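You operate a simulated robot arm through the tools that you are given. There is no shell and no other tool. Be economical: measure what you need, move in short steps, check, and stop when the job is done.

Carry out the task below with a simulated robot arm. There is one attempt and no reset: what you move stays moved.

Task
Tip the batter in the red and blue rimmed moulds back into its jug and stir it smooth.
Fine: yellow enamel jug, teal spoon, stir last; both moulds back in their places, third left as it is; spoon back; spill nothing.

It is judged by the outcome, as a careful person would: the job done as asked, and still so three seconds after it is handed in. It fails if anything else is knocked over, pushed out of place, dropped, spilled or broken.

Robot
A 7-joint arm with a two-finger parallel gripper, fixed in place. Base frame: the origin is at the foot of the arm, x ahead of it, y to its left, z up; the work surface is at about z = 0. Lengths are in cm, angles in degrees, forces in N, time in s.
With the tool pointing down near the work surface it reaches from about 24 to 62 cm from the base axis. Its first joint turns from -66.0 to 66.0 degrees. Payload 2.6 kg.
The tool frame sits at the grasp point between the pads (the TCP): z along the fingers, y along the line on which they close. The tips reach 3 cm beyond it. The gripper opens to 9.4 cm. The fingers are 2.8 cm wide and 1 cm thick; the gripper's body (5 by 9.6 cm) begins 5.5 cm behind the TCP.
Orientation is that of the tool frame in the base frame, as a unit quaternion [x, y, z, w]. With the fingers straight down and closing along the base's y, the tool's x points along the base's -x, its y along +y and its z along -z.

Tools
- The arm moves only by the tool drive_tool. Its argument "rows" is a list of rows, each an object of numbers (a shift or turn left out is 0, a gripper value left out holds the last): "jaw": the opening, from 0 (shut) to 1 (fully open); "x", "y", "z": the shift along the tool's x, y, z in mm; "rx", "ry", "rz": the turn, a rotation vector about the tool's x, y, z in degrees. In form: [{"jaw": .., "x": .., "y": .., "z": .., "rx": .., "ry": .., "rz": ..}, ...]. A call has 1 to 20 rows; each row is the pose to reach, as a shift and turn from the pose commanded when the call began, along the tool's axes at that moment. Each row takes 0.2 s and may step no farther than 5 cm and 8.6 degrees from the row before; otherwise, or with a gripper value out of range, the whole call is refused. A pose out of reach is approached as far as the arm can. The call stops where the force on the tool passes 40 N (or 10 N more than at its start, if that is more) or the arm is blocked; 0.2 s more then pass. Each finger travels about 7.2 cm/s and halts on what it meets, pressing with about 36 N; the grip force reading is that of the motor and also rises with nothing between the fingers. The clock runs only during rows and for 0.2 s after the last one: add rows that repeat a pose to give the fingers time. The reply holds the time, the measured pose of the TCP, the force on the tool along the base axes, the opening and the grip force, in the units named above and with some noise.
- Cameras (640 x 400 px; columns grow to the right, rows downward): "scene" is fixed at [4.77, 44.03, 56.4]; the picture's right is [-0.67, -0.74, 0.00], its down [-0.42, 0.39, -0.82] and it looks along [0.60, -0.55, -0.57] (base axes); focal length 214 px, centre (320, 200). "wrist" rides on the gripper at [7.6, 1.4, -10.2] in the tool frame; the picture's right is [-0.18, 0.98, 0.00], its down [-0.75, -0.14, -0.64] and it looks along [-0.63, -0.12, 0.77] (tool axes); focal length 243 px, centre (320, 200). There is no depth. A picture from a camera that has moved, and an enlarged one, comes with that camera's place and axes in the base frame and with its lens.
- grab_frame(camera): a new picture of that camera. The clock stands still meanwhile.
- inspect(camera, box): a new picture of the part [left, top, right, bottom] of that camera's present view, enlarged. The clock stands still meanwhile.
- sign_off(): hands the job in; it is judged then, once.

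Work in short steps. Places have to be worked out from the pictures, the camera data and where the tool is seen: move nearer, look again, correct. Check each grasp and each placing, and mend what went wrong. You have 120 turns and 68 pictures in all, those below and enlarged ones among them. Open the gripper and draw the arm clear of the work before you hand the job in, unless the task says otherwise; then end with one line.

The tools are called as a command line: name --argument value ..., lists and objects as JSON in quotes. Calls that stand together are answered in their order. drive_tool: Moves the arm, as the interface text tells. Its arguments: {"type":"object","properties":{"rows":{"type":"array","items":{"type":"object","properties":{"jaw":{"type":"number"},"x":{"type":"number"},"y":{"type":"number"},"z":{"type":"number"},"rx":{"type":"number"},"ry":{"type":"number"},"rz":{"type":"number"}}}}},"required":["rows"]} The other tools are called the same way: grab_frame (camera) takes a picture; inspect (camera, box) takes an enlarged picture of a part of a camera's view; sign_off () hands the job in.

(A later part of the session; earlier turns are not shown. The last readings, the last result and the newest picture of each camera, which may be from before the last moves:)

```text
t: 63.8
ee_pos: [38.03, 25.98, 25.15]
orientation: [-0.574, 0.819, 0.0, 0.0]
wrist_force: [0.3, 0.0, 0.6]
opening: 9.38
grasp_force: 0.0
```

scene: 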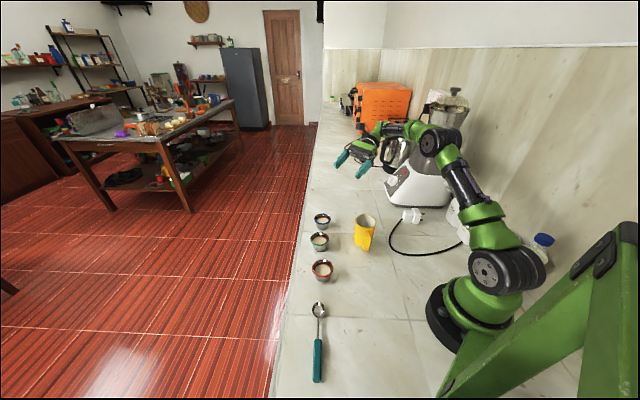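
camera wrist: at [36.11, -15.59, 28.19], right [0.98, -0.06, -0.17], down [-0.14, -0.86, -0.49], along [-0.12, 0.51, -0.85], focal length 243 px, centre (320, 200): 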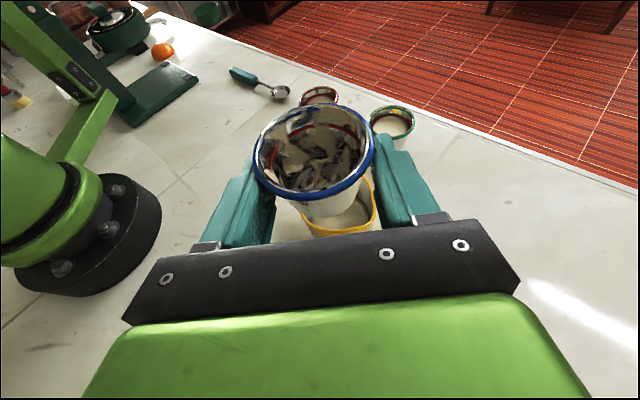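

Yaw reached. Pitch the fingers to 20° below horizontal, facing inward, descending to z ≈ 10.

drive_tool --rows '[{"x": 2, "y": 1, "z": 15, "ry": 8}, {"x": 4, "y": 2, "z": 30, "ry": 16}, {"x": 6, "y": 3, "z": 45, "ry": 24}, {"x": 9, "y": 4, "z": 60, "ry": 32}, {"x": 12, "y": 5, "z": 80, "ry": 40}, {"x": 15, "y": 6, "z": 100, "ry": 48}, {"x": 18, "y": 7, "z": 120, "ry": 56}, {"x": 21, "y": 8, "z": 140, "ry": 64}, {"x": 21, "y": 8, "z": 150, "ry": 70}, {"x": 21, "y": 8, "z": 150, "ry": 70}]'

grab_frame --camera "wrist"

grab_frame --camera "scene"

```text
t: 66.0
ee_pos: [38.1, 21.1, 12.57]
orientation: [-0.485, 0.696, -0.287, -0.445]
wrist_force: [0.5, 0.5, -0.3]
opening: 9.41
grasp_force: 0.0
out of reach, approached as far as the arm can: row 8, 9, 10
```

```text
30 pictures are left
camera wrist: at [39.33, 26.92, 23.91], right [-0.89, 0.44, -0.13], down [0.45, 0.8, -0.4], along [-0.07, -0.42, -0.91], focal length 243 px, centre (320, 200)
```

wrist: 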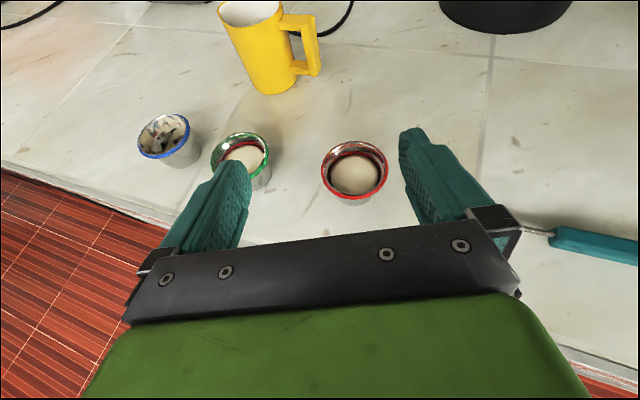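

```text
29 pictures are left
```

scene: 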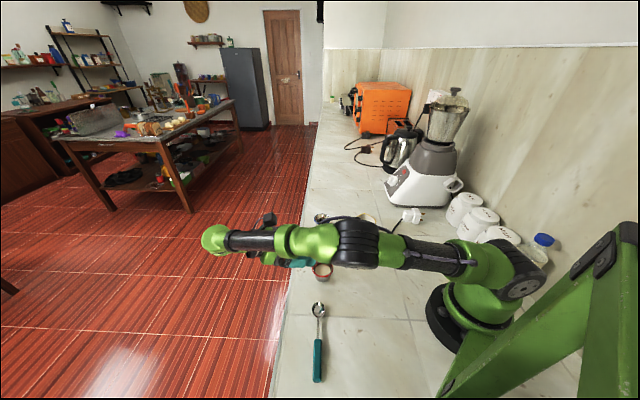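

The wrist limit stops me at about 26° below horizontal. I try a slightly steeper pitch and a yaw turned 15° toward −y, which should ease the wrist.

drive_tool --rows '[{"ry": -4}, {"ry": -8}, {"rx": 4.7, "ry": -8, "rz": -1.7}, {"rx": 9.4, "ry": -8, "rz": -3.4}, {"rx": 14.1, "ry": -8, "rz": -5.1}, {"rx": 14.1, "ry": -8, "rz": -5.1}]'

```text
t: 67.4
ee_pos: [38.21, 21.09, 12.37]
orientation: [-0.585, 0.663, -0.316, -0.344]
wrist_force: [-0.4, -0.5, 0.4]
opening: 9.4
grasp_force: 0.1
```

Good, reached at 34° with bearing 264°. Now ease to ~26° and move to a pre-approach point beyond the red mould (taken at (33.7,16.7)).

drive_tool --rows '[{"x": -4, "y": 13, "z": -6, "ry": 2}, {"x": -8, "y": 27, "z": -13, "ry": 4}, {"x": -12, "y": 40, "z": -19, "ry": 6}, {"x": -26, "y": 41, "z": -9, "ry": 8}, {"x": -40, "y": 41, "z": 0, "ry": 8}, {"x": -54, "y": 41, "z": 10, "ry": 8}, {"x": -68, "y": 41, "z": 19, "ry": 8}, {"x": -68, "y": 41, "z": 19, "ry": 8}]'

grab_frame --camera "wrist"

```text
t: 69.2
ee_pos: [34.53, 23.78, 5.73]
orientation: [-0.561, 0.638, -0.356, -0.39]
wrist_force: [-0.9, 0.2, 0.2]
opening: 9.39
grasp_force: 0.0
```

```text
28 pictures are left
camera wrist: at [33.68, 29.7, 16.96], right [-0.96, 0.2, -0.18], down [0.25, 0.89, -0.39], along [0.08, -0.42, -0.9], focal length 243 px, centre (320, 200)
```

wrist: 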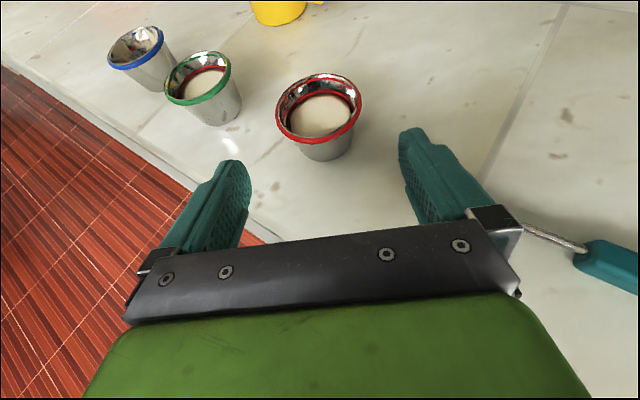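

The red mould's axis is about (33.8,17.1), dead centre between the fingers. Advance 6.2 cm along the tool axis.

drive_tool --rows '[{"z": 12, "x": -0.5}, {"z": 24, "x": -1}, {"z": 36, "x": -1.5}, {"z": 46, "x": -2}, {"z": 55, "x": -2.5}, {"z": 62, "x": -2.8}, {"z": 62, "x": -2.8}]'

grab_frame --camera "wrist"

inspect --camera "scene" --box '[290, 240, 370, 290]'

```text
t: 70.8
ee_pos: [33.9, 18.28, 2.59]
orientation: [-0.561, 0.638, -0.356, -0.39]
wrist_force: [0.2, -0.3, -0.2]
opening: 9.39
grasp_force: 0.2
```

```text
27 pictures are left
camera wrist: at [33.08, 24.35, 14.0], right [-0.96, 0.2, -0.18], down [0.25, 0.89, -0.39], along [0.08, -0.42, -0.9], focal length 243 px, centre (320, 200)
```

wrist: 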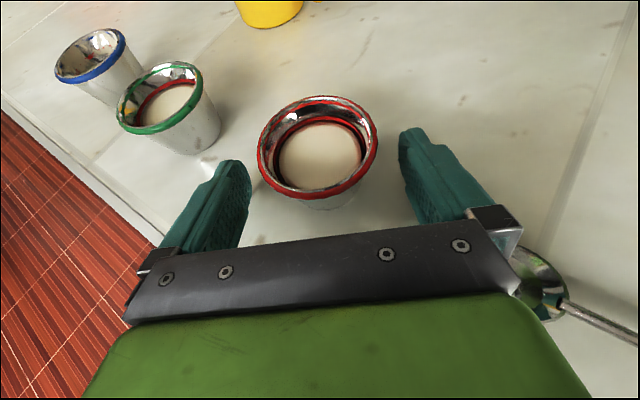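

```text
8.00 times, centred on (330, 265) of scene
camera zoom: at [4.77, 44.03, 56.4], right [-0.67, -0.74, 0.0], down [-0.42, 0.39, -0.82], along [0.6, -0.55, -0.57], focal length 1716 px, centre (240, -320)
```

zoom: 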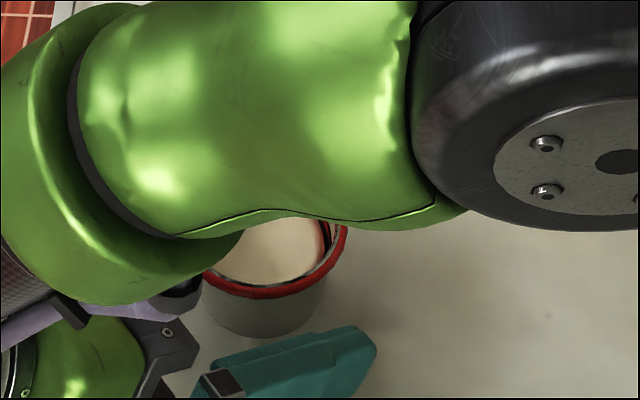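

Mould about 1 cm ahead of the TCP, rim above the fingers. Close.

drive_tool --rows '[{"jaw": 0.75}, {"jaw": 0.66}, {"jaw": 0.58}, {"jaw": 0.5}, {"jaw": 0.4}, {"jaw": 0.3}, {"jaw": 0.3}]'

grab_frame --camera "wrist"

```text
t: 72.4
ee_pos: [33.88, 18.36, 2.69]
orientation: [-0.561, 0.638, -0.356, -0.39]
wrist_force: [-0.2, -0.5, 0.1]
opening: 5.71
grasp_force: 36.4
```

```text
25 pictures are left
camera wrist: at [33.08, 24.37, 14.0], right [-0.96, 0.2, -0.18], down [0.25, 0.89, -0.39], along [0.08, -0.42, -0.9], focal length 243 px, centre (320, 200)
```

wrist: 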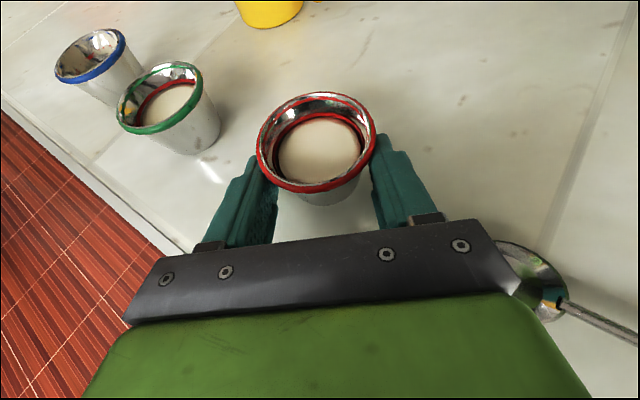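

Gripped at 5.71 cm. Lift 2.5 cm slowly and check.

drive_tool --rows '[{"x": 2, "z": -1}, {"x": 5, "z": -2.5}, {"x": 9, "z": -4.4}, {"x": 14, "z": -6.9}, {"x": 19, "z": -9.4}, {"x": 22.4, "z": -11}, {"x": 22.4, "z": -11}, {"x": 22.4, "z": -11}]'

grab_frame --camera "wrist"

```text
t: 74.2
ee_pos: [33.77, 18.44, 5.19]
orientation: [-0.561, 0.638, -0.355, -0.39]
wrist_force: [0.7, 0.0, -0.7]
opening: 5.73
grasp_force: 36.5
```

```text
24 pictures are left
camera wrist: at [32.98, 24.38, 16.54], right [-0.96, 0.2, -0.18], down [0.25, 0.89, -0.39], along [0.08, -0.42, -0.9], focal length 243 px, centre (320, 200)
```

wrist: 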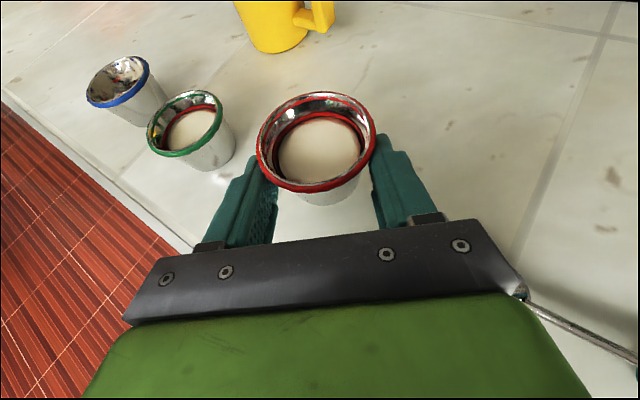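

Held firmly and level. Rise to z ≈ 17.5.

drive_tool --rows '[{"x": 4, "z": -2}, {"x": 12, "z": -6}, {"x": 22, "z": -11}, {"x": 33, "z": -16.4}, {"x": 44, "z": -21.8}, {"x": 55, "z": -27.3}, {"x": 66, "z": -32.7}, {"x": 77, "z": -38.2}, {"x": 88, "z": -43.6}, {"x": 98, "z": -48.6}, {"x": 106, "z": -52.6}, {"x": 110, "z": -54.6}, {"x": 110, "z": -54.6}]'

```text
t: 77.0
ee_pos: [33.56, 18.42, 17.4]
orientation: [-0.561, 0.638, -0.356, -0.39]
wrist_force: [-0.2, 0.0, -1.0]
opening: 5.69
grasp_force: 36.4
```

Now traverse slowly to the near side of the jug (TCP about (35.1, 0.8)).

drive_tool --rows '[{"x": 1.4, "y": -0.6, "z": 2.8}, {"x": 4.2, "y": -1.9, "z": 8.4}, {"x": 8.1, "y": -3.7, "z": 16.3}, {"x": 12.7, "y": -5.9, "z": 25.6}, {"x": 17.7, "y": -8.2, "z": 35.6}, {"x": 22.7, "y": -10.5, "z": 45.7}, {"x": 27.7, "y": -12.8, "z": 55.8}, {"x": 32.7, "y": -15.1, "z": 65.9}, {"x": 37.7, "y": -17.4, "z": 76}, {"x": 42.7, "y": -19.7, "z": 86}, {"x": 47.7, "y": -22, "z": 96}, {"x": 52.7, "y": -24.3, "z": 106}, {"x": 57.7, "y": -26.6, "z": 116}, {"x": 62.5, "y": -28.9, "z": 126}, {"x": 67, "y": -31, "z": 135}, {"x": 71.5, "y": -33, "z": 144}, {"x": 75, "y": -34.6, "z": 151}, {"x": 76.9, "y": -35.5, "z": 155}, {"x": 76.9, "y": -35.5, "z": 155}]'

grab_frame --camera "wrist"

inspect --camera "scene" --box '[280, 170, 440, 270]'

```text
t: 81.0
ee_pos: [35.18, 0.79, 17.55]
orientation: [-0.56, 0.638, -0.355, -0.39]
wrist_force: [0.0, 0.5, -0.2]
opening: 5.71
grasp_force: 36.1
```

```text
23 pictures are left
camera wrist: at [34.33, 6.75, 28.91], right [-0.96, 0.2, -0.18], down [0.25, 0.89, -0.39], along [0.08, -0.42, -0.9], focal length 243 px, centre (320, 200)
```

wrist: 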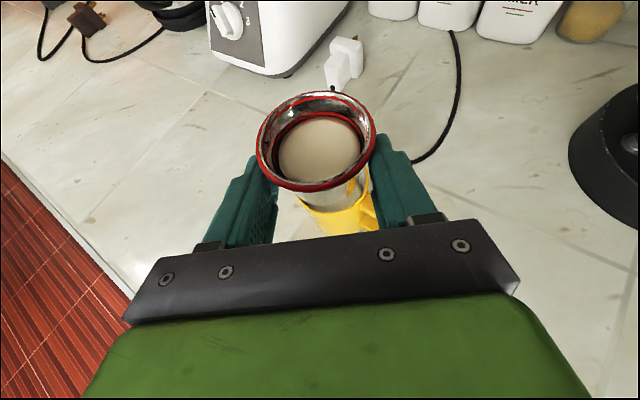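

```text
4.00 times, centred on (360, 220) of scene
camera zoom: at [4.77, 44.03, 56.4], right [-0.67, -0.74, 0.0], down [-0.42, 0.39, -0.82], along [0.6, -0.55, -0.57], focal length 858 px, centre (160, 120)
```

zoom: 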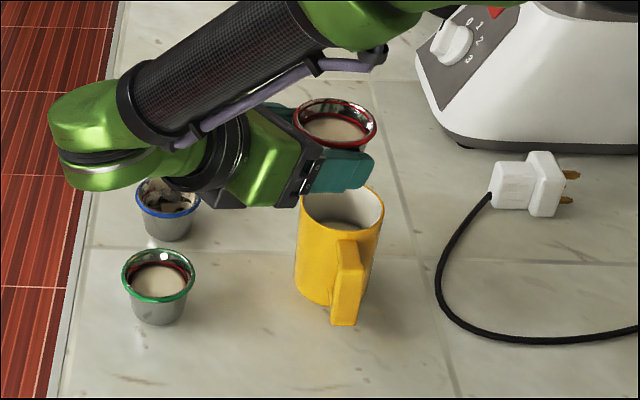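

The red mould sits about 1.9 cm ahead of the TCP, lip near (34.4,-4.0); the jug rim spans y −0.6…−8. I back off 0.9 cm, lower 0.8 cm, and start tilting to 24°.

drive_tool --rows '[{"x": -3, "y": -0.3, "z": -1.5}, {"x": -6, "y": -0.6, "z": -3}, {"x": -9, "y": -0.8, "z": -4.2, "ry": -3}, {"x": -11.7, "y": -0.8, "z": -4.5, "ry": -6}, {"x": -11.7, "y": -0.8, "z": -4.5, "ry": -10}, {"x": -11.7, "y": -0.8, "z": -4.5, "ry": -14}, {"x": -11.7, "y": -0.8, "z": -4.5, "ry": -18}, {"x": -11.7, "y": -0.8, "z": -4.5, "ry": -22}, {"x": -11.7, "y": -0.8, "z": -4.5, "ry": -22}]'

grab_frame --camera "wrist"

inspect --camera "scene" --box '[320, 170, 416, 230]'

```text
t: 83.0
ee_pos: [35.32, 1.63, 16.61]
orientation: [-0.618, 0.701, -0.242, -0.261]
wrist_force: [0.8, -0.5, -0.7]
opening: 5.69
grasp_force: 35.4
```

```text
21 pictures are left
camera wrist: at [33.93, 3.01, 29.33], right [-0.96, 0.25, -0.14], down [0.26, 0.97, -0.02], along [0.13, -0.05, -0.99], focal length 243 px, centre (320, 200)
```

wrist: 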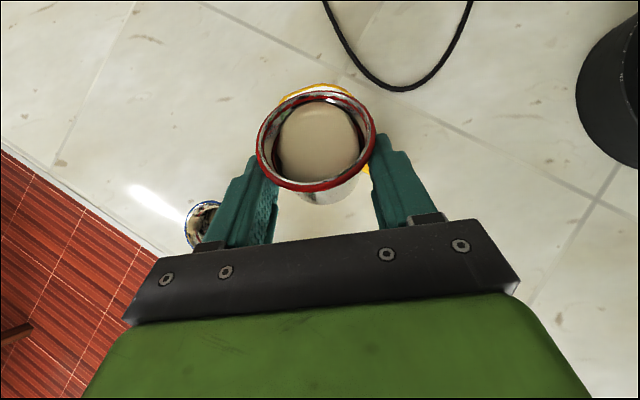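

```text
6.67 times, centred on (368, 200) of scene
camera zoom: at [4.77, 44.03, 56.4], right [-0.67, -0.74, 0.0], down [-0.42, 0.39, -0.82], along [0.6, -0.55, -0.57], focal length 1430 px, centre (0, 200)
```

zoom: 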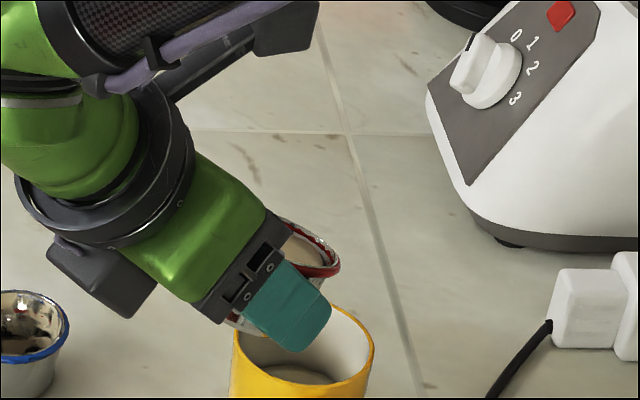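

Lip over the opening's middle (about (34.5,-3.5)). Tilt on slowly to about 55°.

drive_tool --rows '[{"ry": -3}, {"ry": -6}, {"x": 0.1, "ry": -9}, {"x": 0.5, "z": 0.4, "ry": -12}, {"x": 0.9, "z": 0.8, "ry": -15}, {"x": 1.5, "z": 1.3, "ry": -18}, {"x": 2.2, "z": 1.9, "ry": -21}, {"x": 2.8, "z": 2.5, "ry": -23}, {"x": 3.8, "z": 3.3, "ry": -26}, {"x": 4.8, "z": 4.3, "ry": -29}, {"x": 6, "z": 5.3, "ry": -32}, {"x": 6, "z": 5.3, "ry": -32}]'

inspect --camera "scene" --box '[320, 170, 416, 230]'

```text
t: 85.6
ee_pos: [35.18, 0.87, 16.7]
orientation: [-0.662, 0.745, -0.063, -0.057]
wrist_force: [0.1, -0.3, -1.1]
opening: 5.72
grasp_force: 36.1
```

```text
6.67 times, centred on (368, 200) of scene
camera zoom: at [4.77, 44.03, 56.4], right [-0.67, -0.74, 0.0], down [-0.42, 0.39, -0.82], along [0.6, -0.55, -0.57], focal length 1430 px, centre (0, 200)
```

zoom: 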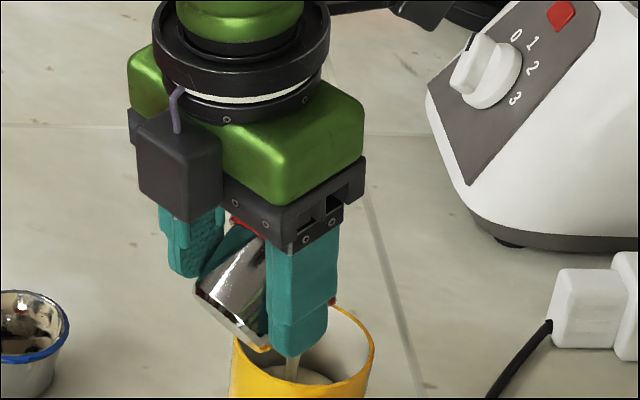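

Stream falls inside the jug. Continue to about 90°.

drive_tool --rows '[{"x": 0}, {"x": 1.7, "z": 0.3, "ry": -3}, {"x": 3.4, "z": 0.6, "ry": -6}, {"x": 5, "z": 0.9, "ry": -8}, {"x": 7, "z": 1.2, "ry": -11}, {"x": 8.6, "z": 1.5, "ry": -13}, {"x": 10.5, "z": 1.8, "ry": -15}, {"x": 13, "z": 2.2, "ry": -18}, {"x": 15, "z": 2.6, "ry": -21}, {"x": 17, "z": 3, "ry": -23}, {"x": 19, "z": 3.3, "ry": -26}, {"x": 21, "z": 3.6, "ry": -28}, {"x": 23.5, "z": 4, "ry": -31}, {"x": 25.5, "z": 4.4, "ry": -33}, {"x": 27.6, "z": 4.8, "ry": -36}, {"x": 27.6, "z": 4.8, "ry": -36}, {"x": 27.6, "z": 4.8, "ry": -36}]'

inspect --camera "scene" --box '[320, 170, 416, 230]'

```text
t: 89.2
ee_pos: [34.93, -1.91, 16.63]
orientation: [-0.648, 0.727, 0.145, 0.175]
wrist_force: [0.5, 0.1, -1.0]
opening: 5.69
grasp_force: 35.8
```

```text
6.67 times, centred on (368, 200) of scene
camera zoom: at [4.77, 44.03, 56.4], right [-0.67, -0.74, 0.0], down [-0.42, 0.39, -0.82], along [0.6, -0.55, -0.57], focal length 1430 px, centre (0, 200)
```

zoom: 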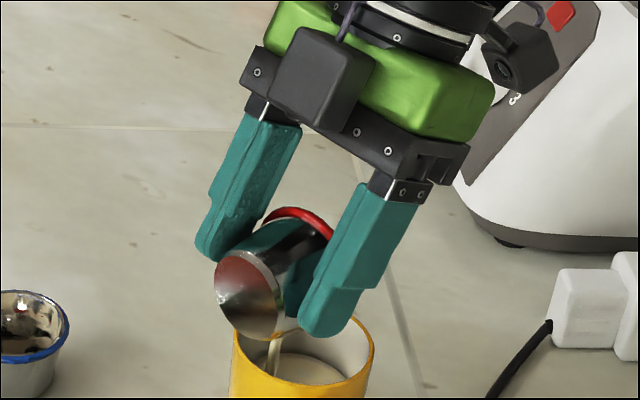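

Still flowing inside the jug. Tilt to 112° with pauses, drifting a little further to −y.

drive_tool --rows '[{"x": 2, "z": -1}, {"x": 3, "z": -1.5, "ry": -1}, {"x": 5, "z": -2.4, "ry": -3}, {"x": 7.5, "z": -3.7, "ry": -6}, {"x": 7.5, "z": -3.7, "ry": -6}, {"x": 9.5, "z": -4.6, "ry": -8}, {"x": 11.7, "z": -5.7, "ry": -10}, {"x": 11.7, "z": -5.7, "ry": -10}, {"x": 14, "z": -6.8, "ry": -13}, {"x": 16.5, "z": -8, "ry": -16}, {"x": 19, "z": -9.3, "ry": -19}, {"x": 21.6, "z": -10.6, "ry": -22}, {"x": 21.6, "z": -10.6, "ry": -22}, {"x": 21.6, "z": -10.6, "ry": -22}, {"x": 21.6, "z": -10.6, "ry": -22}, {"x": 21.6, "z": -10.6, "ry": -22}]'

inspect --camera "scene" --box '[320, 170, 416, 230]'

```text
t: 92.6
ee_pos: [34.66, -4.27, 16.75]
orientation: [-0.609, 0.68, 0.266, 0.311]
wrist_force: [0.7, -0.2, -0.4]
opening: 5.7
grasp_force: 35.8
```

```text
6.67 times, centred on (368, 200) of scene
camera zoom: at [4.77, 44.03, 56.4], right [-0.67, -0.74, 0.0], down [-0.42, 0.39, -0.82], along [0.6, -0.55, -0.57], focal length 1430 px, centre (0, 200)
```

zoom: 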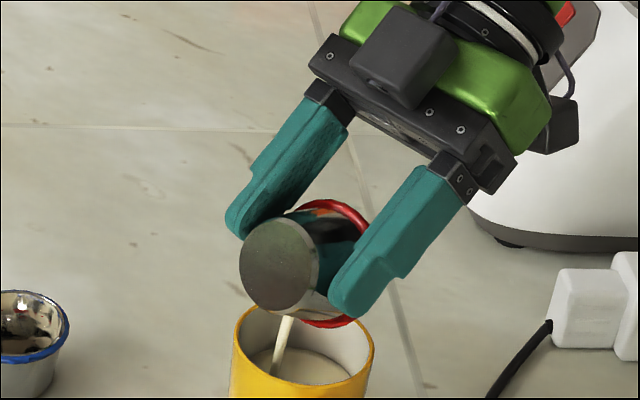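

Stream well inside. Hold to drain, then a few more degrees.

drive_tool --rows '[{"x": 0}, {"x": 0}, {"x": 0}, {"x": 0}, {"x": 0}, {"x": 0}, {"x": 0}, {"x": 0}, {"x": 0}, {"x": 0}, {"x": 1.5, "z": -1.7, "ry": -3}, {"x": 3, "z": -3.4, "ry": -6}, {"x": 4.7, "z": -5.2, "ry": -9}, {"x": 4.7, "z": -5.2, "ry": -9}, {"x": 4.7, "z": -5.2, "ry": -9}, {"x": 4.7, "z": -5.2, "ry": -9}, {"x": 4.7, "z": -5.2, "ry": -9}, {"x": 4.7, "z": -5.2, "ry": -9}, {"x": 4.7, "z": -5.2, "ry": -9}, {"x": 4.7, "z": -5.2, "ry": -9}]'

drive_tool --rows '[{"x": 0}, {"x": 0}, {"x": 0}, {"x": 0}, {"x": 0}, {"x": 0}, {"x": 0}, {"x": 0}, {"x": 0}, {"x": 0}]'

inspect --camera "scene" --box '[320, 170, 416, 230]'

```text
t: 96.8
ee_pos: [34.63, -4.94, 16.55]
orientation: [-0.587, 0.653, 0.313, 0.362]
wrist_force: [0.8, -0.4, -0.2]
opening: 5.67
grasp_force: 36.1
```

```text
t: 99.0
ee_pos: [34.66, -4.98, 16.63]
orientation: [-0.586, 0.653, 0.313, 0.363]
wrist_force: [-0.4, -0.3, -0.8]
opening: 5.68
grasp_force: 35.9
```

```text
6.67 times, centred on (368, 200) of scene
camera zoom: at [4.77, 44.03, 56.4], right [-0.67, -0.74, 0.0], down [-0.42, 0.39, -0.82], along [0.6, -0.55, -0.57], focal length 1430 px, centre (0, 200)
```

zoom: 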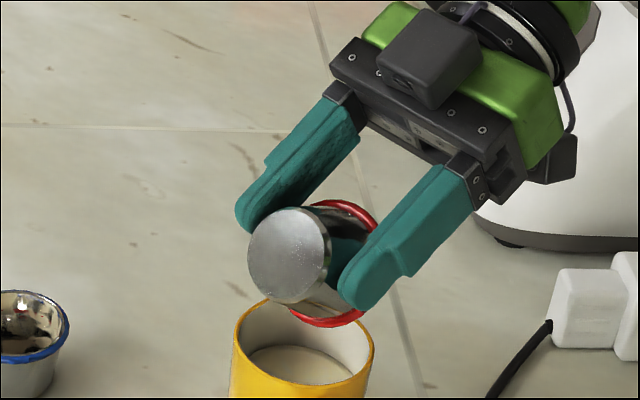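

Empty. Bring the red mould upright again along the reverse path.

drive_tool --rows '[{"x": -6.7, "z": 4.9, "ry": 8.07}, {"x": -13.2, "z": 9.5, "ry": 16.1}, {"x": -19.6, "z": 13.9, "ry": 24.2}, {"x": -26, "z": 18.3, "ry": 32.3}, {"x": -31.3, "z": 22.8, "ry": 40.3}, {"x": -34.6, "z": 28, "ry": 48.4}, {"x": -37.5, "z": 32.6, "ry": 56.5}, {"x": -40.1, "z": 36.5, "ry": 64.5}, {"x": -42.1, "z": 39.7, "ry": 72.6}, {"x": -43.7, "z": 42.3, "ry": 80.7}, {"x": -44.8, "z": 43.9, "ry": 88.7}, {"x": -45.3, "z": 44.7, "ry": 96.8}, {"x": -45.3, "z": 44.6, "ry": 104.9}, {"x": -44.7, "z": 43.7, "ry": 113}, {"x": -43.5, "z": 41.9, "ry": 121}, {"x": -43.5, "z": 41.9, "ry": 121}]'

grab_frame --camera "wrist"

```text
t: 102.4
ee_pos: [35.33, 0.91, 18.2]
orientation: [-0.56, 0.638, -0.357, -0.391]
wrist_force: [0.1, 0.6, -1.0]
opening: 5.66
grasp_force: 36.2
```

```text
15 pictures are left
camera wrist: at [34.42, 6.88, 29.45], right [-0.96, 0.2, -0.18], down [0.25, 0.88, -0.39], along [0.08, -0.42, -0.9], focal length 243 px, centre (320, 200)
```

wrist: 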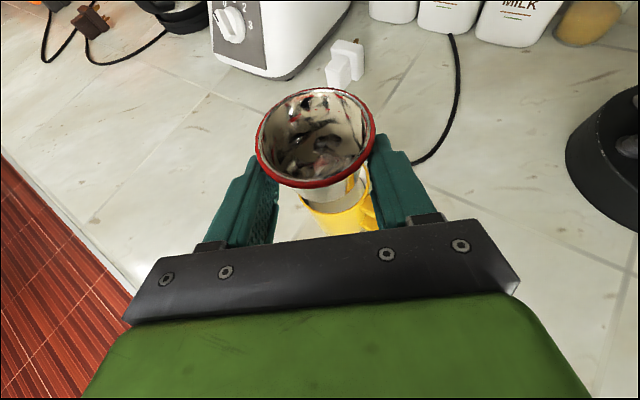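

Empty apart from film. Carry it back above its place at (33.9, 18.6).

drive_tool --rows '[{"x": -3, "y": 1.4, "z": -6}, {"x": -9, "y": 4, "z": -18}, {"x": -17, "y": 8, "z": -34}, {"x": -25, "y": 11, "z": -51}, {"x": -33, "y": 15, "z": -68}, {"x": -42, "y": 19, "z": -85}, {"x": -50, "y": 23, "z": -102}, {"x": -58, "y": 26, "z": -119}, {"x": -66, "y": 30, "z": -135}, {"x": -73, "y": 33, "z": -148}, {"x": -76.6, "y": 34.9, "z": -156.5}, {"x": -76.6, "y": 34.9, "z": -156.5}]'

```text
t: 105.0
ee_pos: [33.76, 18.73, 18.01]
orientation: [-0.561, 0.638, -0.355, -0.39]
wrist_force: [1.3, 0.4, -0.8]
opening: 5.64
grasp_force: 35.8
```

Lower to just above the counter.

drive_tool --rows '[{"x": -15, "z": 7.5}, {"x": -30, "z": 15}, {"x": -45, "z": 22.6}, {"x": -60, "z": 30.2}, {"x": -75, "z": 37.7, "y": 0.5}, {"x": -90, "z": 45.3, "y": 1}, {"x": -105, "z": 52.8, "y": 1}, {"x": -118, "z": 59.4, "y": 1}, {"x": -128, "z": 64.4, "y": 1}, {"x": -134, "z": 67.5, "y": 1}, {"x": -134, "z": 67.5, "y": 1}]'

inspect --camera "scene" --box '[280, 190, 440, 290]'

```text
t: 107.4
ee_pos: [33.91, 18.38, 3.0]
orientation: [-0.561, 0.638, -0.355, -0.39]
wrist_force: [-0.2, -0.5, -0.5]
opening: 5.63
grasp_force: 35.7
```

```text
4.00 times, centred on (360, 240) of scene
camera zoom: at [4.77, 44.03, 56.4], right [-0.67, -0.74, 0.0], down [-0.42, 0.39, -0.82], along [0.6, -0.55, -0.57], focal length 858 px, centre (160, 40)
```

zoom: 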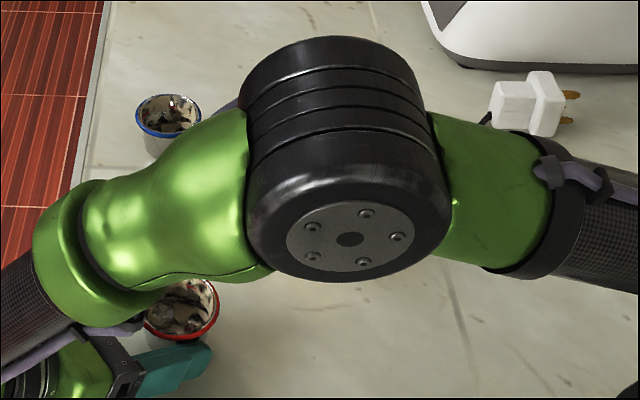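

Compared with the original picture the mould sits about 0.3 cm short of its place; I correct by (+0.3,+0.15) cm and lower the rest.

drive_tool --rows '[{"x": -0.9, "y": -2.8, "z": -1.6}, {"x": -0.9, "y": -2.8, "z": -1.6}, {"x": -2.5, "y": -2.8, "z": -0.8}, {"x": -4, "y": -2.8, "z": 0}, {"x": -5, "y": -2.8, "z": 0.4}, {"x": -5, "y": -2.8, "z": 0.4}]'

inspect --camera "scene" --box '[300, 250, 364, 290]'

```text
t: 108.8
ee_pos: [34.25, 18.6, 2.63]
orientation: [-0.561, 0.638, -0.356, -0.389]
wrist_force: [-0.8, -1.0, 5.5]
opening: 5.63
grasp_force: 35.9
```

```text
10.00 times, centred on (332, 270) of scene
camera zoom: at [4.76, 44.03, 56.4], right [-0.67, -0.74, 0.0], down [-0.42, 0.39, -0.82], along [0.6, -0.55, -0.57], focal length 2145 px, centre (200, -500)
```

zoom: 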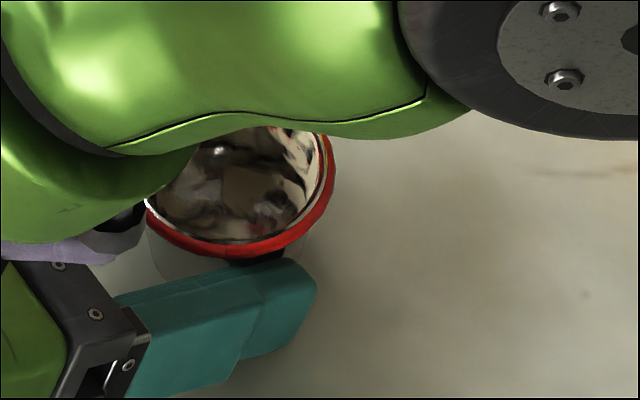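

Counter contact (5.5 N). Release gently, then back away and compare.

drive_tool --rows '[{"jaw": 0.62}, {"jaw": 0.68}, {"jaw": 0.8}, {"jaw": 1}, {"jaw": 1}, {"z": -15}, {"z": -35}, {"z": -60}, {"x": 15, "z": -80}, {"x": 50, "z": -90}, {"x": 90, "z": -100}, {"x": 120, "z": -110}, {"x": 120, "z": -110}]'

inspect --camera "scene" --box '[280, 190, 440, 290]'

```text
t: 111.6
ee_pos: [34.3, 23.08, 18.29]
orientation: [-0.562, 0.637, -0.356, -0.389]
wrist_force: [0.1, 0.1, -0.6]
opening: 9.41
grasp_force: 0.0
```

```text
4.00 times, centred on (360, 240) of scene
camera zoom: at [4.77, 44.03, 56.4], right [-0.67, -0.74, 0.0], down [-0.42, 0.39, -0.82], along [0.6, -0.55, -0.57], focal length 858 px, centre (160, 40)
```

zoom: 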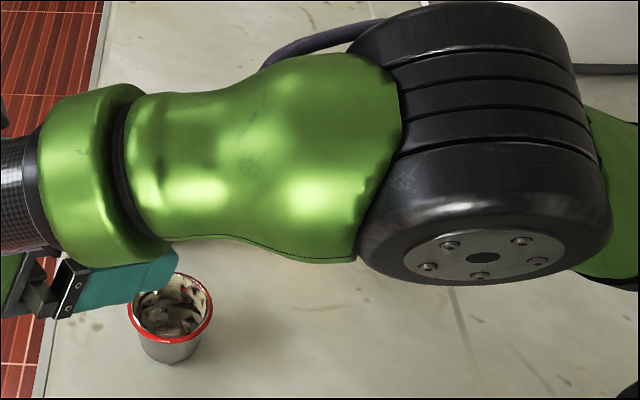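

Red mould stands in its place (within ~0.5 cm). Next the spoon: rise and bring the tool vertical.

drive_tool --rows '[{"x": 12, "z": -6, "ry": -8}, {"x": 24, "z": -12, "ry": -16}, {"x": 36, "z": -18, "ry": -24}, {"x": 48, "z": -24, "ry": -32}, {"x": 60, "z": -30, "ry": -40}, {"x": 70, "z": -35, "ry": -48}, {"x": 80, "z": -40, "ry": -56}, {"x": 90, "z": -45, "ry": -63.7}, {"x": 90, "z": -45, "ry": -63.7}]'

```text
t: 113.6
ee_pos: [34.4, 23.38, 28.2]
orientation: [-0.664, 0.748, -0.006, 0.006]
wrist_force: [0.2, -0.1, -0.2]
opening: 9.39
grasp_force: 0.0
```

Turn the yaw to line up with the spoon (tool x toward bearing 136°) and move above the handle.

drive_tool --rows '[{"x": -4, "y": 10, "rz": 7.92}, {"x": -8, "y": 20, "rz": 15.8}, {"x": -12, "y": 30, "rz": 23.8}, {"x": -15, "y": 39, "rz": 31.7}, {"x": -19, "y": 49, "rz": 39.6}, {"x": -23, "y": 59, "rz": 47.5}, {"x": -26, "y": 69, "rz": 55.4}, {"x": -30, "y": 79, "rz": 63.4}, {"x": -34, "y": 88, "rz": 71.3}, {"x": -38, "y": 98, "z": 8, "rz": 79.2}, {"x": -41, "y": 108, "z": 16, "rz": 87.1}, {"x": -45, "y": 118, "z": 24, "rz": 95}, {"x": -49, "y": 128, "z": 32, "rz": 103}, {"x": -53, "y": 138, "z": 40, "rz": 110.9}, {"x": -56, "y": 147, "z": 50, "rz": 118.8}, {"x": -60, "y": 157, "z": 60, "rz": 126.7}, {"x": -60, "y": 157, "z": 60, "rz": 126.7}]'

grab_frame --camera "wrist"

```text
t: 117.2
ee_pos: [19.49, 31.11, 22.16]
orientation: [0.371, 0.929, 0.001, 0.009]
wrist_force: [0.2, 0.2, -0.5]
opening: 9.39
grasp_force: 0.0
```

```text
11 pictures are left
camera wrist: at [14.93, 37.31, 32.17], right [0.81, 0.59, 0.01], down [0.44, -0.62, 0.65], along [0.39, -0.52, -0.76], focal length 243 px, centre (320, 200)
```

wrist: 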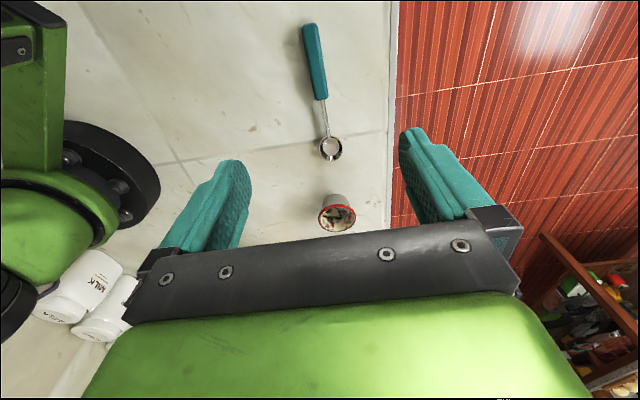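

Spoon axis runs from (16.0,34.7) to bowl (26.5,24.5); the tool is aligned with it. Descend onto mid-handle at (18.7,32.0), jaws half open, stopping with tips just above the counter.

drive_tool --rows '[{"jaw": 0.6, "x": 4, "z": 25}, {"x": 8, "z": 55}, {"x": 11, "z": 90}, {"x": 13, "z": 120}, {"x": 14, "z": 145}, {"x": 15, "z": 165}, {"x": 15, "z": 178}, {"x": 15, "z": 178}]'

grab_frame --camera "wrist"

```text
t: 119.0
ee_pos: [18.78, 32.06, 4.13]
orientation: [0.37, 0.929, 0.002, 0.009]
wrist_force: [0.2, -0.2, -0.4]
opening: 5.64
grasp_force: 0.1
```

```text
10 pictures are left
camera wrist: at [14.17, 38.33, 14.38], right [0.81, 0.59, 0.01], down [0.44, -0.62, 0.65], along [0.39, -0.52, -0.76], focal length 243 px, centre (320, 200)
```

wrist: 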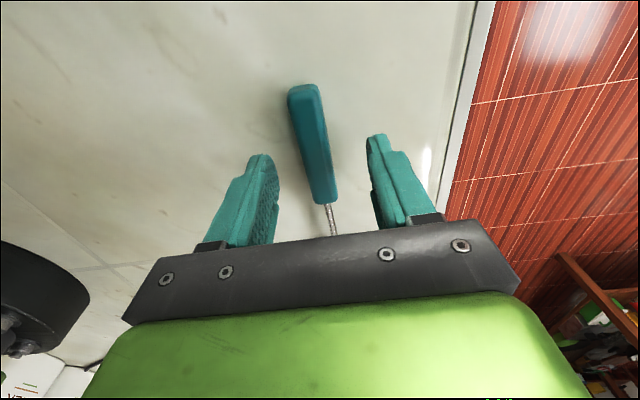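

Handle is centred between the tips. Down another 8 mm and close.

drive_tool --rows '[{"z": 4}, {"z": 8}, {"z": 8}, {"jaw": 0.4, "z": 8}, {"jaw": 0.25, "z": 8}, {"jaw": 0.12, "z": 8}, {"jaw": 0, "z": 8}, {"jaw": 0, "z": 8}, {"jaw": 0, "z": 8}]'

```text
t: 121.0
ee_pos: [18.73, 32.02, 3.41]
orientation: [0.37, 0.929, 0.002, 0.008]
wrist_force: [0.5, 0.4, -0.4]
opening: 1.68
grasp_force: 36.2
```

Spoon gripped (1.68 cm). Lift it straight up to z ≈ 28 and check force.

drive_tool --rows '[{"z": -5}, {"z": -15}, {"z": -30}, {"z": -50}, {"z": -75}, {"z": -100}, {"z": -125}, {"z": -150}, {"z": -175}, {"z": -200}, {"z": -225}, {"z": -245}, {"z": -245}]'

grab_frame --camera "wrist"

```text
t: 123.8
ee_pos: [18.43, 32.04, 27.87]
orientation: [0.37, 0.929, 0.0, 0.007]
wrist_force: [0.4, 0.1, -0.8]
opening: 1.66
grasp_force: 36.2
```

```text
9 pictures are left
camera wrist: at [13.76, 38.38, 38.04], right [0.81, 0.59, 0.01], down [0.44, -0.62, 0.65], along [0.39, -0.52, -0.76], focal length 243 px, centre (320, 200)
```

wrist: 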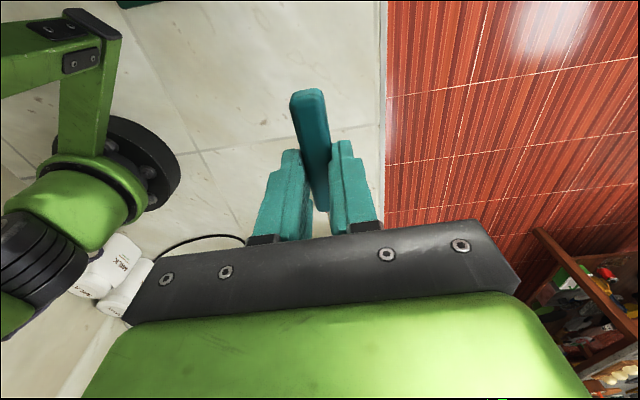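

Spoon held steady. Carry it high across to the far side of the jug while yawing to heading +y.

drive_tool --rows '[{"x": -10, "y": -5, "z": -3, "rz": 1}, {"x": -30, "y": -14, "z": -8, "rz": 3}, {"x": -54, "y": -26, "z": -12, "rz": 6}, {"x": -78, "y": -37, "z": -16, "rz": 9}, {"x": -103, "y": -49, "z": -20, "rz": 12}, {"x": -128, "y": -61, "z": -20, "rz": 15}, {"x": -153, "y": -72, "z": -20, "rz": 18}, {"x": -178, "y": -84, "z": -20, "rz": 21}, {"x": -203, "y": -96, "z": -20, "rz": 24}, {"x": -228, "y": -108, "z": -20, "rz": 27}, {"x": -253, "y": -120, "z": -20, "rz": 30}, {"x": -278, "y": -132, "z": -20, "rz": 33}, {"x": -303, "y": -144, "z": -20, "rz": 36}, {"x": -328, "y": -155, "z": -20, "rz": 39}, {"x": -353, "y": -167, "z": -20, "rz": 42}, {"x": -376, "y": -178, "z": -20, "rz": 44}, {"x": -395, "y": -187, "z": -20, "rz": 45.4}, {"x": -407, "y": -193, "z": -20, "rz": 46.4}, {"x": -407, "y": -193, "z": -20, "rz": 46.4}]'

```text
t: 127.8
ee_pos: [34.65, -10.16, 30.14]
orientation: [0.706, 0.708, 0.005, 0.006]
wrist_force: [-0.3, -0.1, 0.3]
opening: 1.68
grasp_force: 35.5
```

Pitch the tool so the spoon hangs bowl-down.

drive_tool --rows '[{"ry": 8}, {"ry": 16}, {"ry": 24}, {"ry": 32}, {"ry": 40}, {"ry": 48}, {"ry": 56}, {"ry": 64}, {"ry": 72}, {"ry": 79}, {"ry": 79}]'

inspect --camera "scene" --box '[280, 120, 440, 220]'

```text
t: 130.2
ee_pos: [34.67, -9.87, 30.27]
orientation: [0.541, 0.55, 0.453, -0.446]
wrist_force: [1.0, 0.3, -0.6]
opening: 1.68
grasp_force: 36.3
```

```text
4.00 times, centred on (360, 170) of scene
camera zoom: at [4.77, 44.03, 56.4], right [-0.67, -0.74, 0.0], down [-0.42, 0.39, -0.82], along [0.6, -0.55, -0.57], focal length 858 px, centre (160, 320)
```

zoom: 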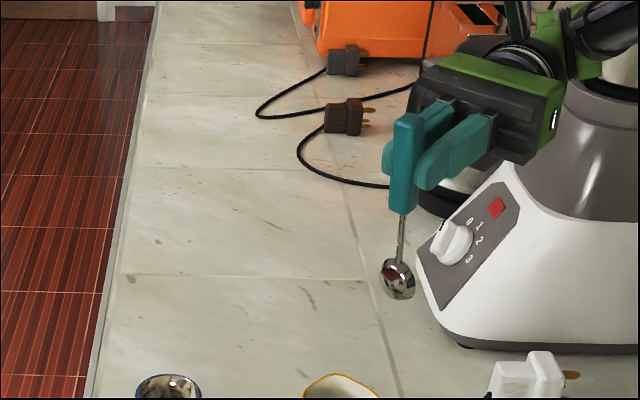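

The spoon hangs near vertical with the tip about 12 cm below the TCP. Move over the jug with the tip just above the rim and check.

drive_tool --rows '[{"x": 2, "z": 12}, {"x": 5, "z": 24}, {"x": 7, "z": 36}, {"x": 9.3, "z": 48}, {"x": -6, "z": 51}, {"x": -21, "z": 54}, {"x": -36, "z": 57}, {"x": -48, "z": 59}, {"x": -48, "z": 59}]'

inspect --camera "scene" --box '[310, 150, 422, 220]'

```text
t: 132.2
ee_pos: [34.7, -5.17, 24.43]
orientation: [0.542, 0.551, 0.453, -0.445]
wrist_force: [-0.2, 0.0, -0.2]
opening: 1.65
grasp_force: 36.1
```

```text
5.71 times, centred on (366, 185) of scene
camera zoom: at [4.77, 44.03, 56.4], right [-0.67, -0.74, 0.0], down [-0.42, 0.39, -0.82], along [0.6, -0.55, -0.57], focal length 1226 px, centre (57, 286)
```

zoom: 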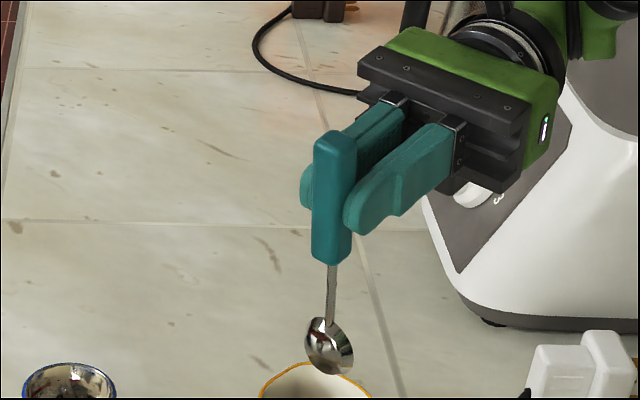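

Bowl is over the opening, a touch toward −y. Shift +0.2/+0.3 cm and lower into the batter, watching force.

drive_tool --rows '[{"x": 0.6, "y": 2, "z": 3}, {"x": -10, "y": 2, "z": 5}, {"x": -22, "y": 2, "z": 7.3}, {"x": -34, "y": 2, "z": 9.6}, {"x": -46, "y": 2, "z": 11.9}, {"x": -58, "y": 2, "z": 14.3}, {"x": -68, "y": 2, "z": 16.2}, {"x": -78, "y": 2, "z": 18.1}, {"x": -87, "y": 2, "z": 19.9}, {"x": -94, "y": 2, "z": 21.2}, {"x": -99, "y": 2, "z": 22.2}, {"x": -99, "y": 2, "z": 22.2}]'

inspect --camera "scene" --box '[320, 180, 416, 240]'

```text
t: 134.8
ee_pos: [35.13, -4.75, 14.23]
orientation: [0.542, 0.551, 0.453, -0.445]
wrist_force: [0.3, -0.6, -0.7]
opening: 1.67
grasp_force: 36.2
```

```text
6.67 times, centred on (368, 210) of scene
camera zoom: at [4.77, 44.03, 56.4], right [-0.67, -0.74, 0.0], down [-0.42, 0.39, -0.82], along [0.6, -0.55, -0.57], focal length 1430 px, centre (0, 133)
```

zoom: 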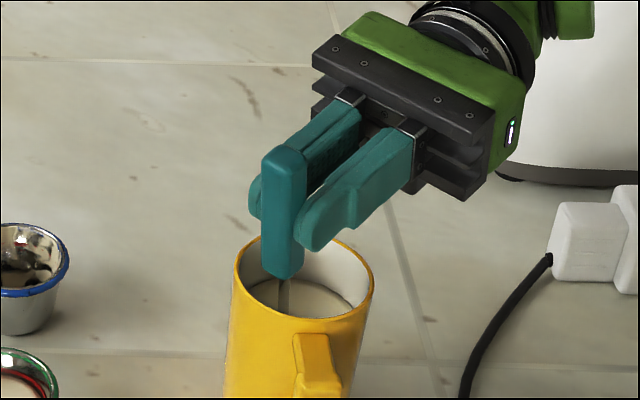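

Spoon bowl is in the batter, no wall contact. Stir with circles of 0.9 cm radius, watching force.

drive_tool --rows '[{"y": -3.5, "x": -0.6, "z": -2.9}, {"y": 1, "x": -0.6, "z": -2.9}, {"y": 5.5, "x": -0.6, "z": -2.9}, {"y": 2.9, "x": 0.6, "z": 3.3}, {"y": -3.5, "x": 1.1, "z": 5.9}, {"y": -9.9, "x": 0.6, "z": 3.3}, {"y": -12.5, "x": -0.6, "z": -2.9}, {"y": -9.9, "x": -1.8, "z": -9.1}, {"y": -3.5, "x": -2.3, "z": -11.7}, {"y": 2.9, "x": -1.8, "z": -9.1}, {"y": 5.5, "x": -0.6, "z": -2.9}, {"y": 2.9, "x": 0.6, "z": 3.3}, {"y": -3.5, "x": 1.1, "z": 5.9}, {"y": -9.9, "x": 0.6, "z": 3.3}, {"y": -12.5, "x": -0.6, "z": -2.9}, {"y": -9.9, "x": -1.8, "z": -9.1}, {"y": -3.5, "x": -2.3, "z": -11.7}, {"y": 2.9, "x": -1.8, "z": -9.1}, {"y": 5.5, "x": -0.6, "z": -2.9}]'

```text
t: 138.8
ee_pos: [35.67, -5.02, 14.15]
orientation: [0.542, 0.55, 0.454, -0.445]
wrist_force: [-0.1, 0.2, -0.2]
opening: 1.65
grasp_force: 35.7
```

No resistance. More circles.

drive_tool --rows '[{"y": -2.6, "x": 1.2, "z": 6.2}, {"y": -9, "x": 1.7, "z": 8.8}, {"y": -15.4, "x": 1.2, "z": 6.2}, {"y": -18}, {"y": -15.4, "x": -1.2, "z": -6.2}, {"y": -9, "x": -1.7, "z": -8.8}, {"y": -2.6, "x": -1.2, "z": -6.2}, {"y": 0}, {"y": -2.6, "x": 1.2, "z": 6.2}, {"y": -9, "x": 1.7, "z": 8.8}, {"y": -15.4, "x": 1.2, "z": 6.2}, {"y": -18}, {"y": -15.4, "x": -1.2, "z": -6.2}, {"y": -9, "x": -1.7, "z": -8.8}, {"y": -2.6, "x": -1.2, "z": -6.2}, {"y": 0}]'

drive_tool --rows '[{"y": -2.6, "x": -1.8, "z": 6.8}, {"y": -9, "x": -1.3, "z": 9.4}, {"y": -15.4, "x": -1.8, "z": 6.8}, {"y": -18, "x": -3, "z": 0.6}, {"y": -15.4, "x": -4.2, "z": -5.6}, {"y": -9, "x": -4.7, "z": -8.2}, {"y": -2.6, "x": -4.2, "z": -5.6}, {"y": 0, "x": -3, "z": 0.6}, {"y": -2.6, "x": -1.8, "z": 6.8}, {"y": -9, "x": -1.3, "z": 9.4}, {"y": -15.4, "x": -1.8, "z": 6.8}, {"y": -18, "x": -3, "z": 0.6}, {"y": -15.4, "x": -4.2, "z": -5.6}, {"y": -9, "x": -4.7, "z": -8.2}, {"y": -2.6, "x": -4.2, "z": -5.6}, {"y": 0, "x": -3, "z": 0.6}, {"y": -9, "x": -3, "z": 0.6}, {"y": -9, "x": -3, "z": 0.6}]'

inspect --camera "scene" --box '[320, 180, 416, 240]'

```text
t: 142.2
ee_pos: [35.58, -5.07, 14.38]
orientation: [0.541, 0.551, 0.453, -0.446]
wrist_force: [0.0, -0.9, -0.5]
opening: 1.69
grasp_force: 35.7
```

```text
t: 146.0
ee_pos: [34.74, -5.15, 13.86]
orientation: [0.542, 0.551, 0.453, -0.445]
wrist_force: [0.1, 0.0, -0.7]
opening: 1.63
grasp_force: 35.9
```

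```text
6.67 times, centred on (368, 210) of scene
camera zoom: at [4.77, 44.03, 56.4], right [-0.67, -0.74, 0.0], down [-0.42, 0.39, -0.82], along [0.6, -0.55, -0.57], focal length 1430 px, centre (0, 133)
```

zoom: 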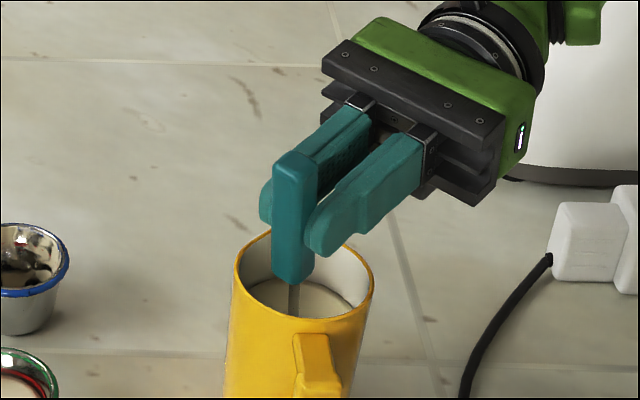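

Stirring goes cleanly with nothing spilled. A few more turns to be sure it's smooth.

drive_tool --rows '[{"y": 9}, {"y": 6.4, "x": 1.2, "z": 6.2}, {"y": 0, "x": 1.7, "z": 8.8}, {"y": -6.4, "x": 1.2, "z": 6.2}, {"y": -9}, {"y": -6.4, "x": -1.2, "z": -6.2}, {"y": 0, "x": -1.7, "z": -8.8}, {"y": 6.4, "x": -1.2, "z": -6.2}, {"y": 9}, {"y": 6.4, "x": 1.2, "z": 6.2}, {"y": 0, "x": 1.7, "z": 8.8}, {"y": -6.4, "x": 1.2, "z": 6.2}, {"y": -9}, {"y": -6.4, "x": -1.2, "z": -6.2}, {"y": 0, "x": -1.7, "z": -8.8}, {"y": 6.4, "x": -1.2, "z": -6.2}, {"y": 9}, {"y": 0}]'

drive_tool --rows '[{"y": 9}, {"y": 6.4, "x": 1.2, "z": 6.2}, {"y": 0, "x": 1.7, "z": 8.8}, {"y": -6.4, "x": 1.2, "z": 6.2}, {"y": -9}, {"y": -6.4, "x": -1.2, "z": -6.2}, {"y": 0, "x": -1.7, "z": -8.8}, {"y": 6.4, "x": -1.2, "z": -6.2}, {"y": 9}, {"y": 6.4, "x": 1.2, "z": 6.2}, {"y": 0, "x": 1.7, "z": 8.8}, {"y": -6.4, "x": 1.2, "z": 6.2}, {"y": -9}, {"y": -6.4, "x": -1.2, "z": -6.2}, {"y": 0, "x": -1.7, "z": -8.8}, {"y": 6.4, "x": -1.2, "z": -6.2}, {"y": 9}, {"y": 0}]'

```text
t: 149.8
ee_pos: [34.72, -5.15, 13.94]
orientation: [0.542, 0.551, 0.453, -0.445]
wrist_force: [0.0, 0.0, 0.0]
opening: 1.66
grasp_force: 36.4
```

```text
t: 153.6
ee_pos: [34.58, -5.15, 13.94]
orientation: [0.542, 0.55, 0.453, -0.445]
wrist_force: [-0.4, 0.2, -0.6]
opening: 1.68
grasp_force: 35.8
```

Stirred. Raise the spoon slowly so the bowl stays inside the jug and let it drip.

drive_tool --rows '[{"x": 6, "z": -1.2}, {"x": 13, "z": -2.5}, {"x": 20, "z": -3.8}, {"x": 27, "z": -5.2}, {"x": 34, "z": -6.6}, {"x": 41, "z": -8}, {"x": 48, "z": -9.3}, {"x": 55, "z": -10.6}, {"x": 62, "z": -12}, {"x": 66, "z": -12.8}, {"x": 66, "z": -12.8}, {"x": 66, "z": -12.8}, {"x": 66, "z": -12.8}, {"x": 66, "z": -12.8}, {"x": 66, "z": -12.8}, {"x": 66, "z": -12.8}, {"x": 66, "z": -12.8}, {"x": 66, "z": -12.8}, {"x": 66, "z": -12.8}, {"x": 66, "z": -12.8}]'

drive_tool --rows '[{"x": 0}, {"x": 0}, {"x": 0}, {"x": 0}, {"x": 0}, {"x": 0}, {"x": 0}, {"x": 0}, {"x": 0}, {"x": 0}, {"x": 0}, {"x": 0}, {"x": 0}, {"x": 0}, {"x": 0}, {"x": 10, "z": -1.9}, {"x": 20, "z": -3.9}, {"x": 30, "z": -5.8}, {"x": 38, "z": -7.4}, {"x": 38, "z": -7.4}]'

inspect --camera "scene" --box '[310, 150, 422, 220]'

```text
t: 157.8
ee_pos: [34.7, -5.19, 20.68]
orientation: [0.542, 0.551, 0.453, -0.445]
wrist_force: [0.0, 0.1, -0.4]
opening: 1.66
grasp_force: 35.8
```

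```text
t: 162.0
ee_pos: [34.61, -4.94, 24.48]
orientation: [0.542, 0.55, 0.453, -0.445]
wrist_force: [-1.0, 0.5, -0.7]
opening: 1.66
grasp_force: 36.3
```

```text
5.71 times, centred on (366, 185) of scene
camera zoom: at [4.77, 44.03, 56.4], right [-0.67, -0.74, 0.0], down [-0.42, 0.39, -0.82], along [0.6, -0.55, -0.57], focal length 1226 px, centre (57, 286)
```

zoom: 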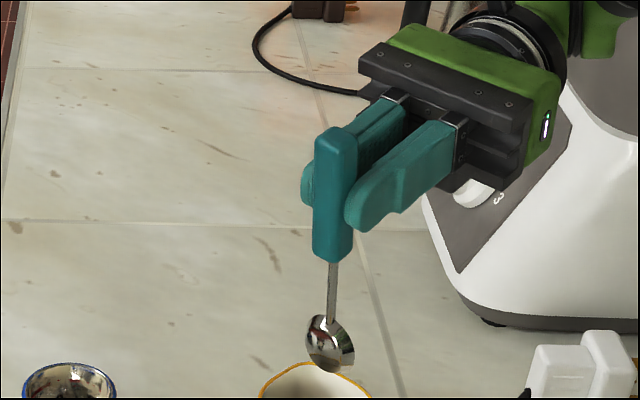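

The spoon came out clean with no drip. Rise, back off, and return the tool to vertical.

drive_tool --rows '[{"x": 15, "z": -3}, {"x": 35, "z": -7}, {"x": 57, "z": -11}, {"x": 54, "z": -28}, {"x": 50, "z": -45}, {"x": 47.5, "z": -59}, {"x": 47.5, "z": -59, "ry": -8}, {"x": 47.5, "z": -59, "ry": -16}, {"x": 47.5, "z": -59, "ry": -24}, {"x": 47.5, "z": -59, "ry": -32}, {"x": 47.5, "z": -59, "ry": -40}, {"x": 47.5, "z": -59, "ry": -48}, {"x": 47.5, "z": -59, "ry": -56}, {"x": 47.5, "z": -59, "ry": -64}, {"x": 47.5, "z": -59, "ry": -72}, {"x": 47.5, "z": -59, "ry": -79}, {"x": 47.5, "z": -59, "ry": -79}]'

```text
t: 165.6
ee_pos: [34.51, -9.85, 30.37]
orientation: [0.707, 0.707, 0.004, 0.008]
wrist_force: [0.3, 0.4, 0.3]
opening: 1.65
grasp_force: 35.7
```

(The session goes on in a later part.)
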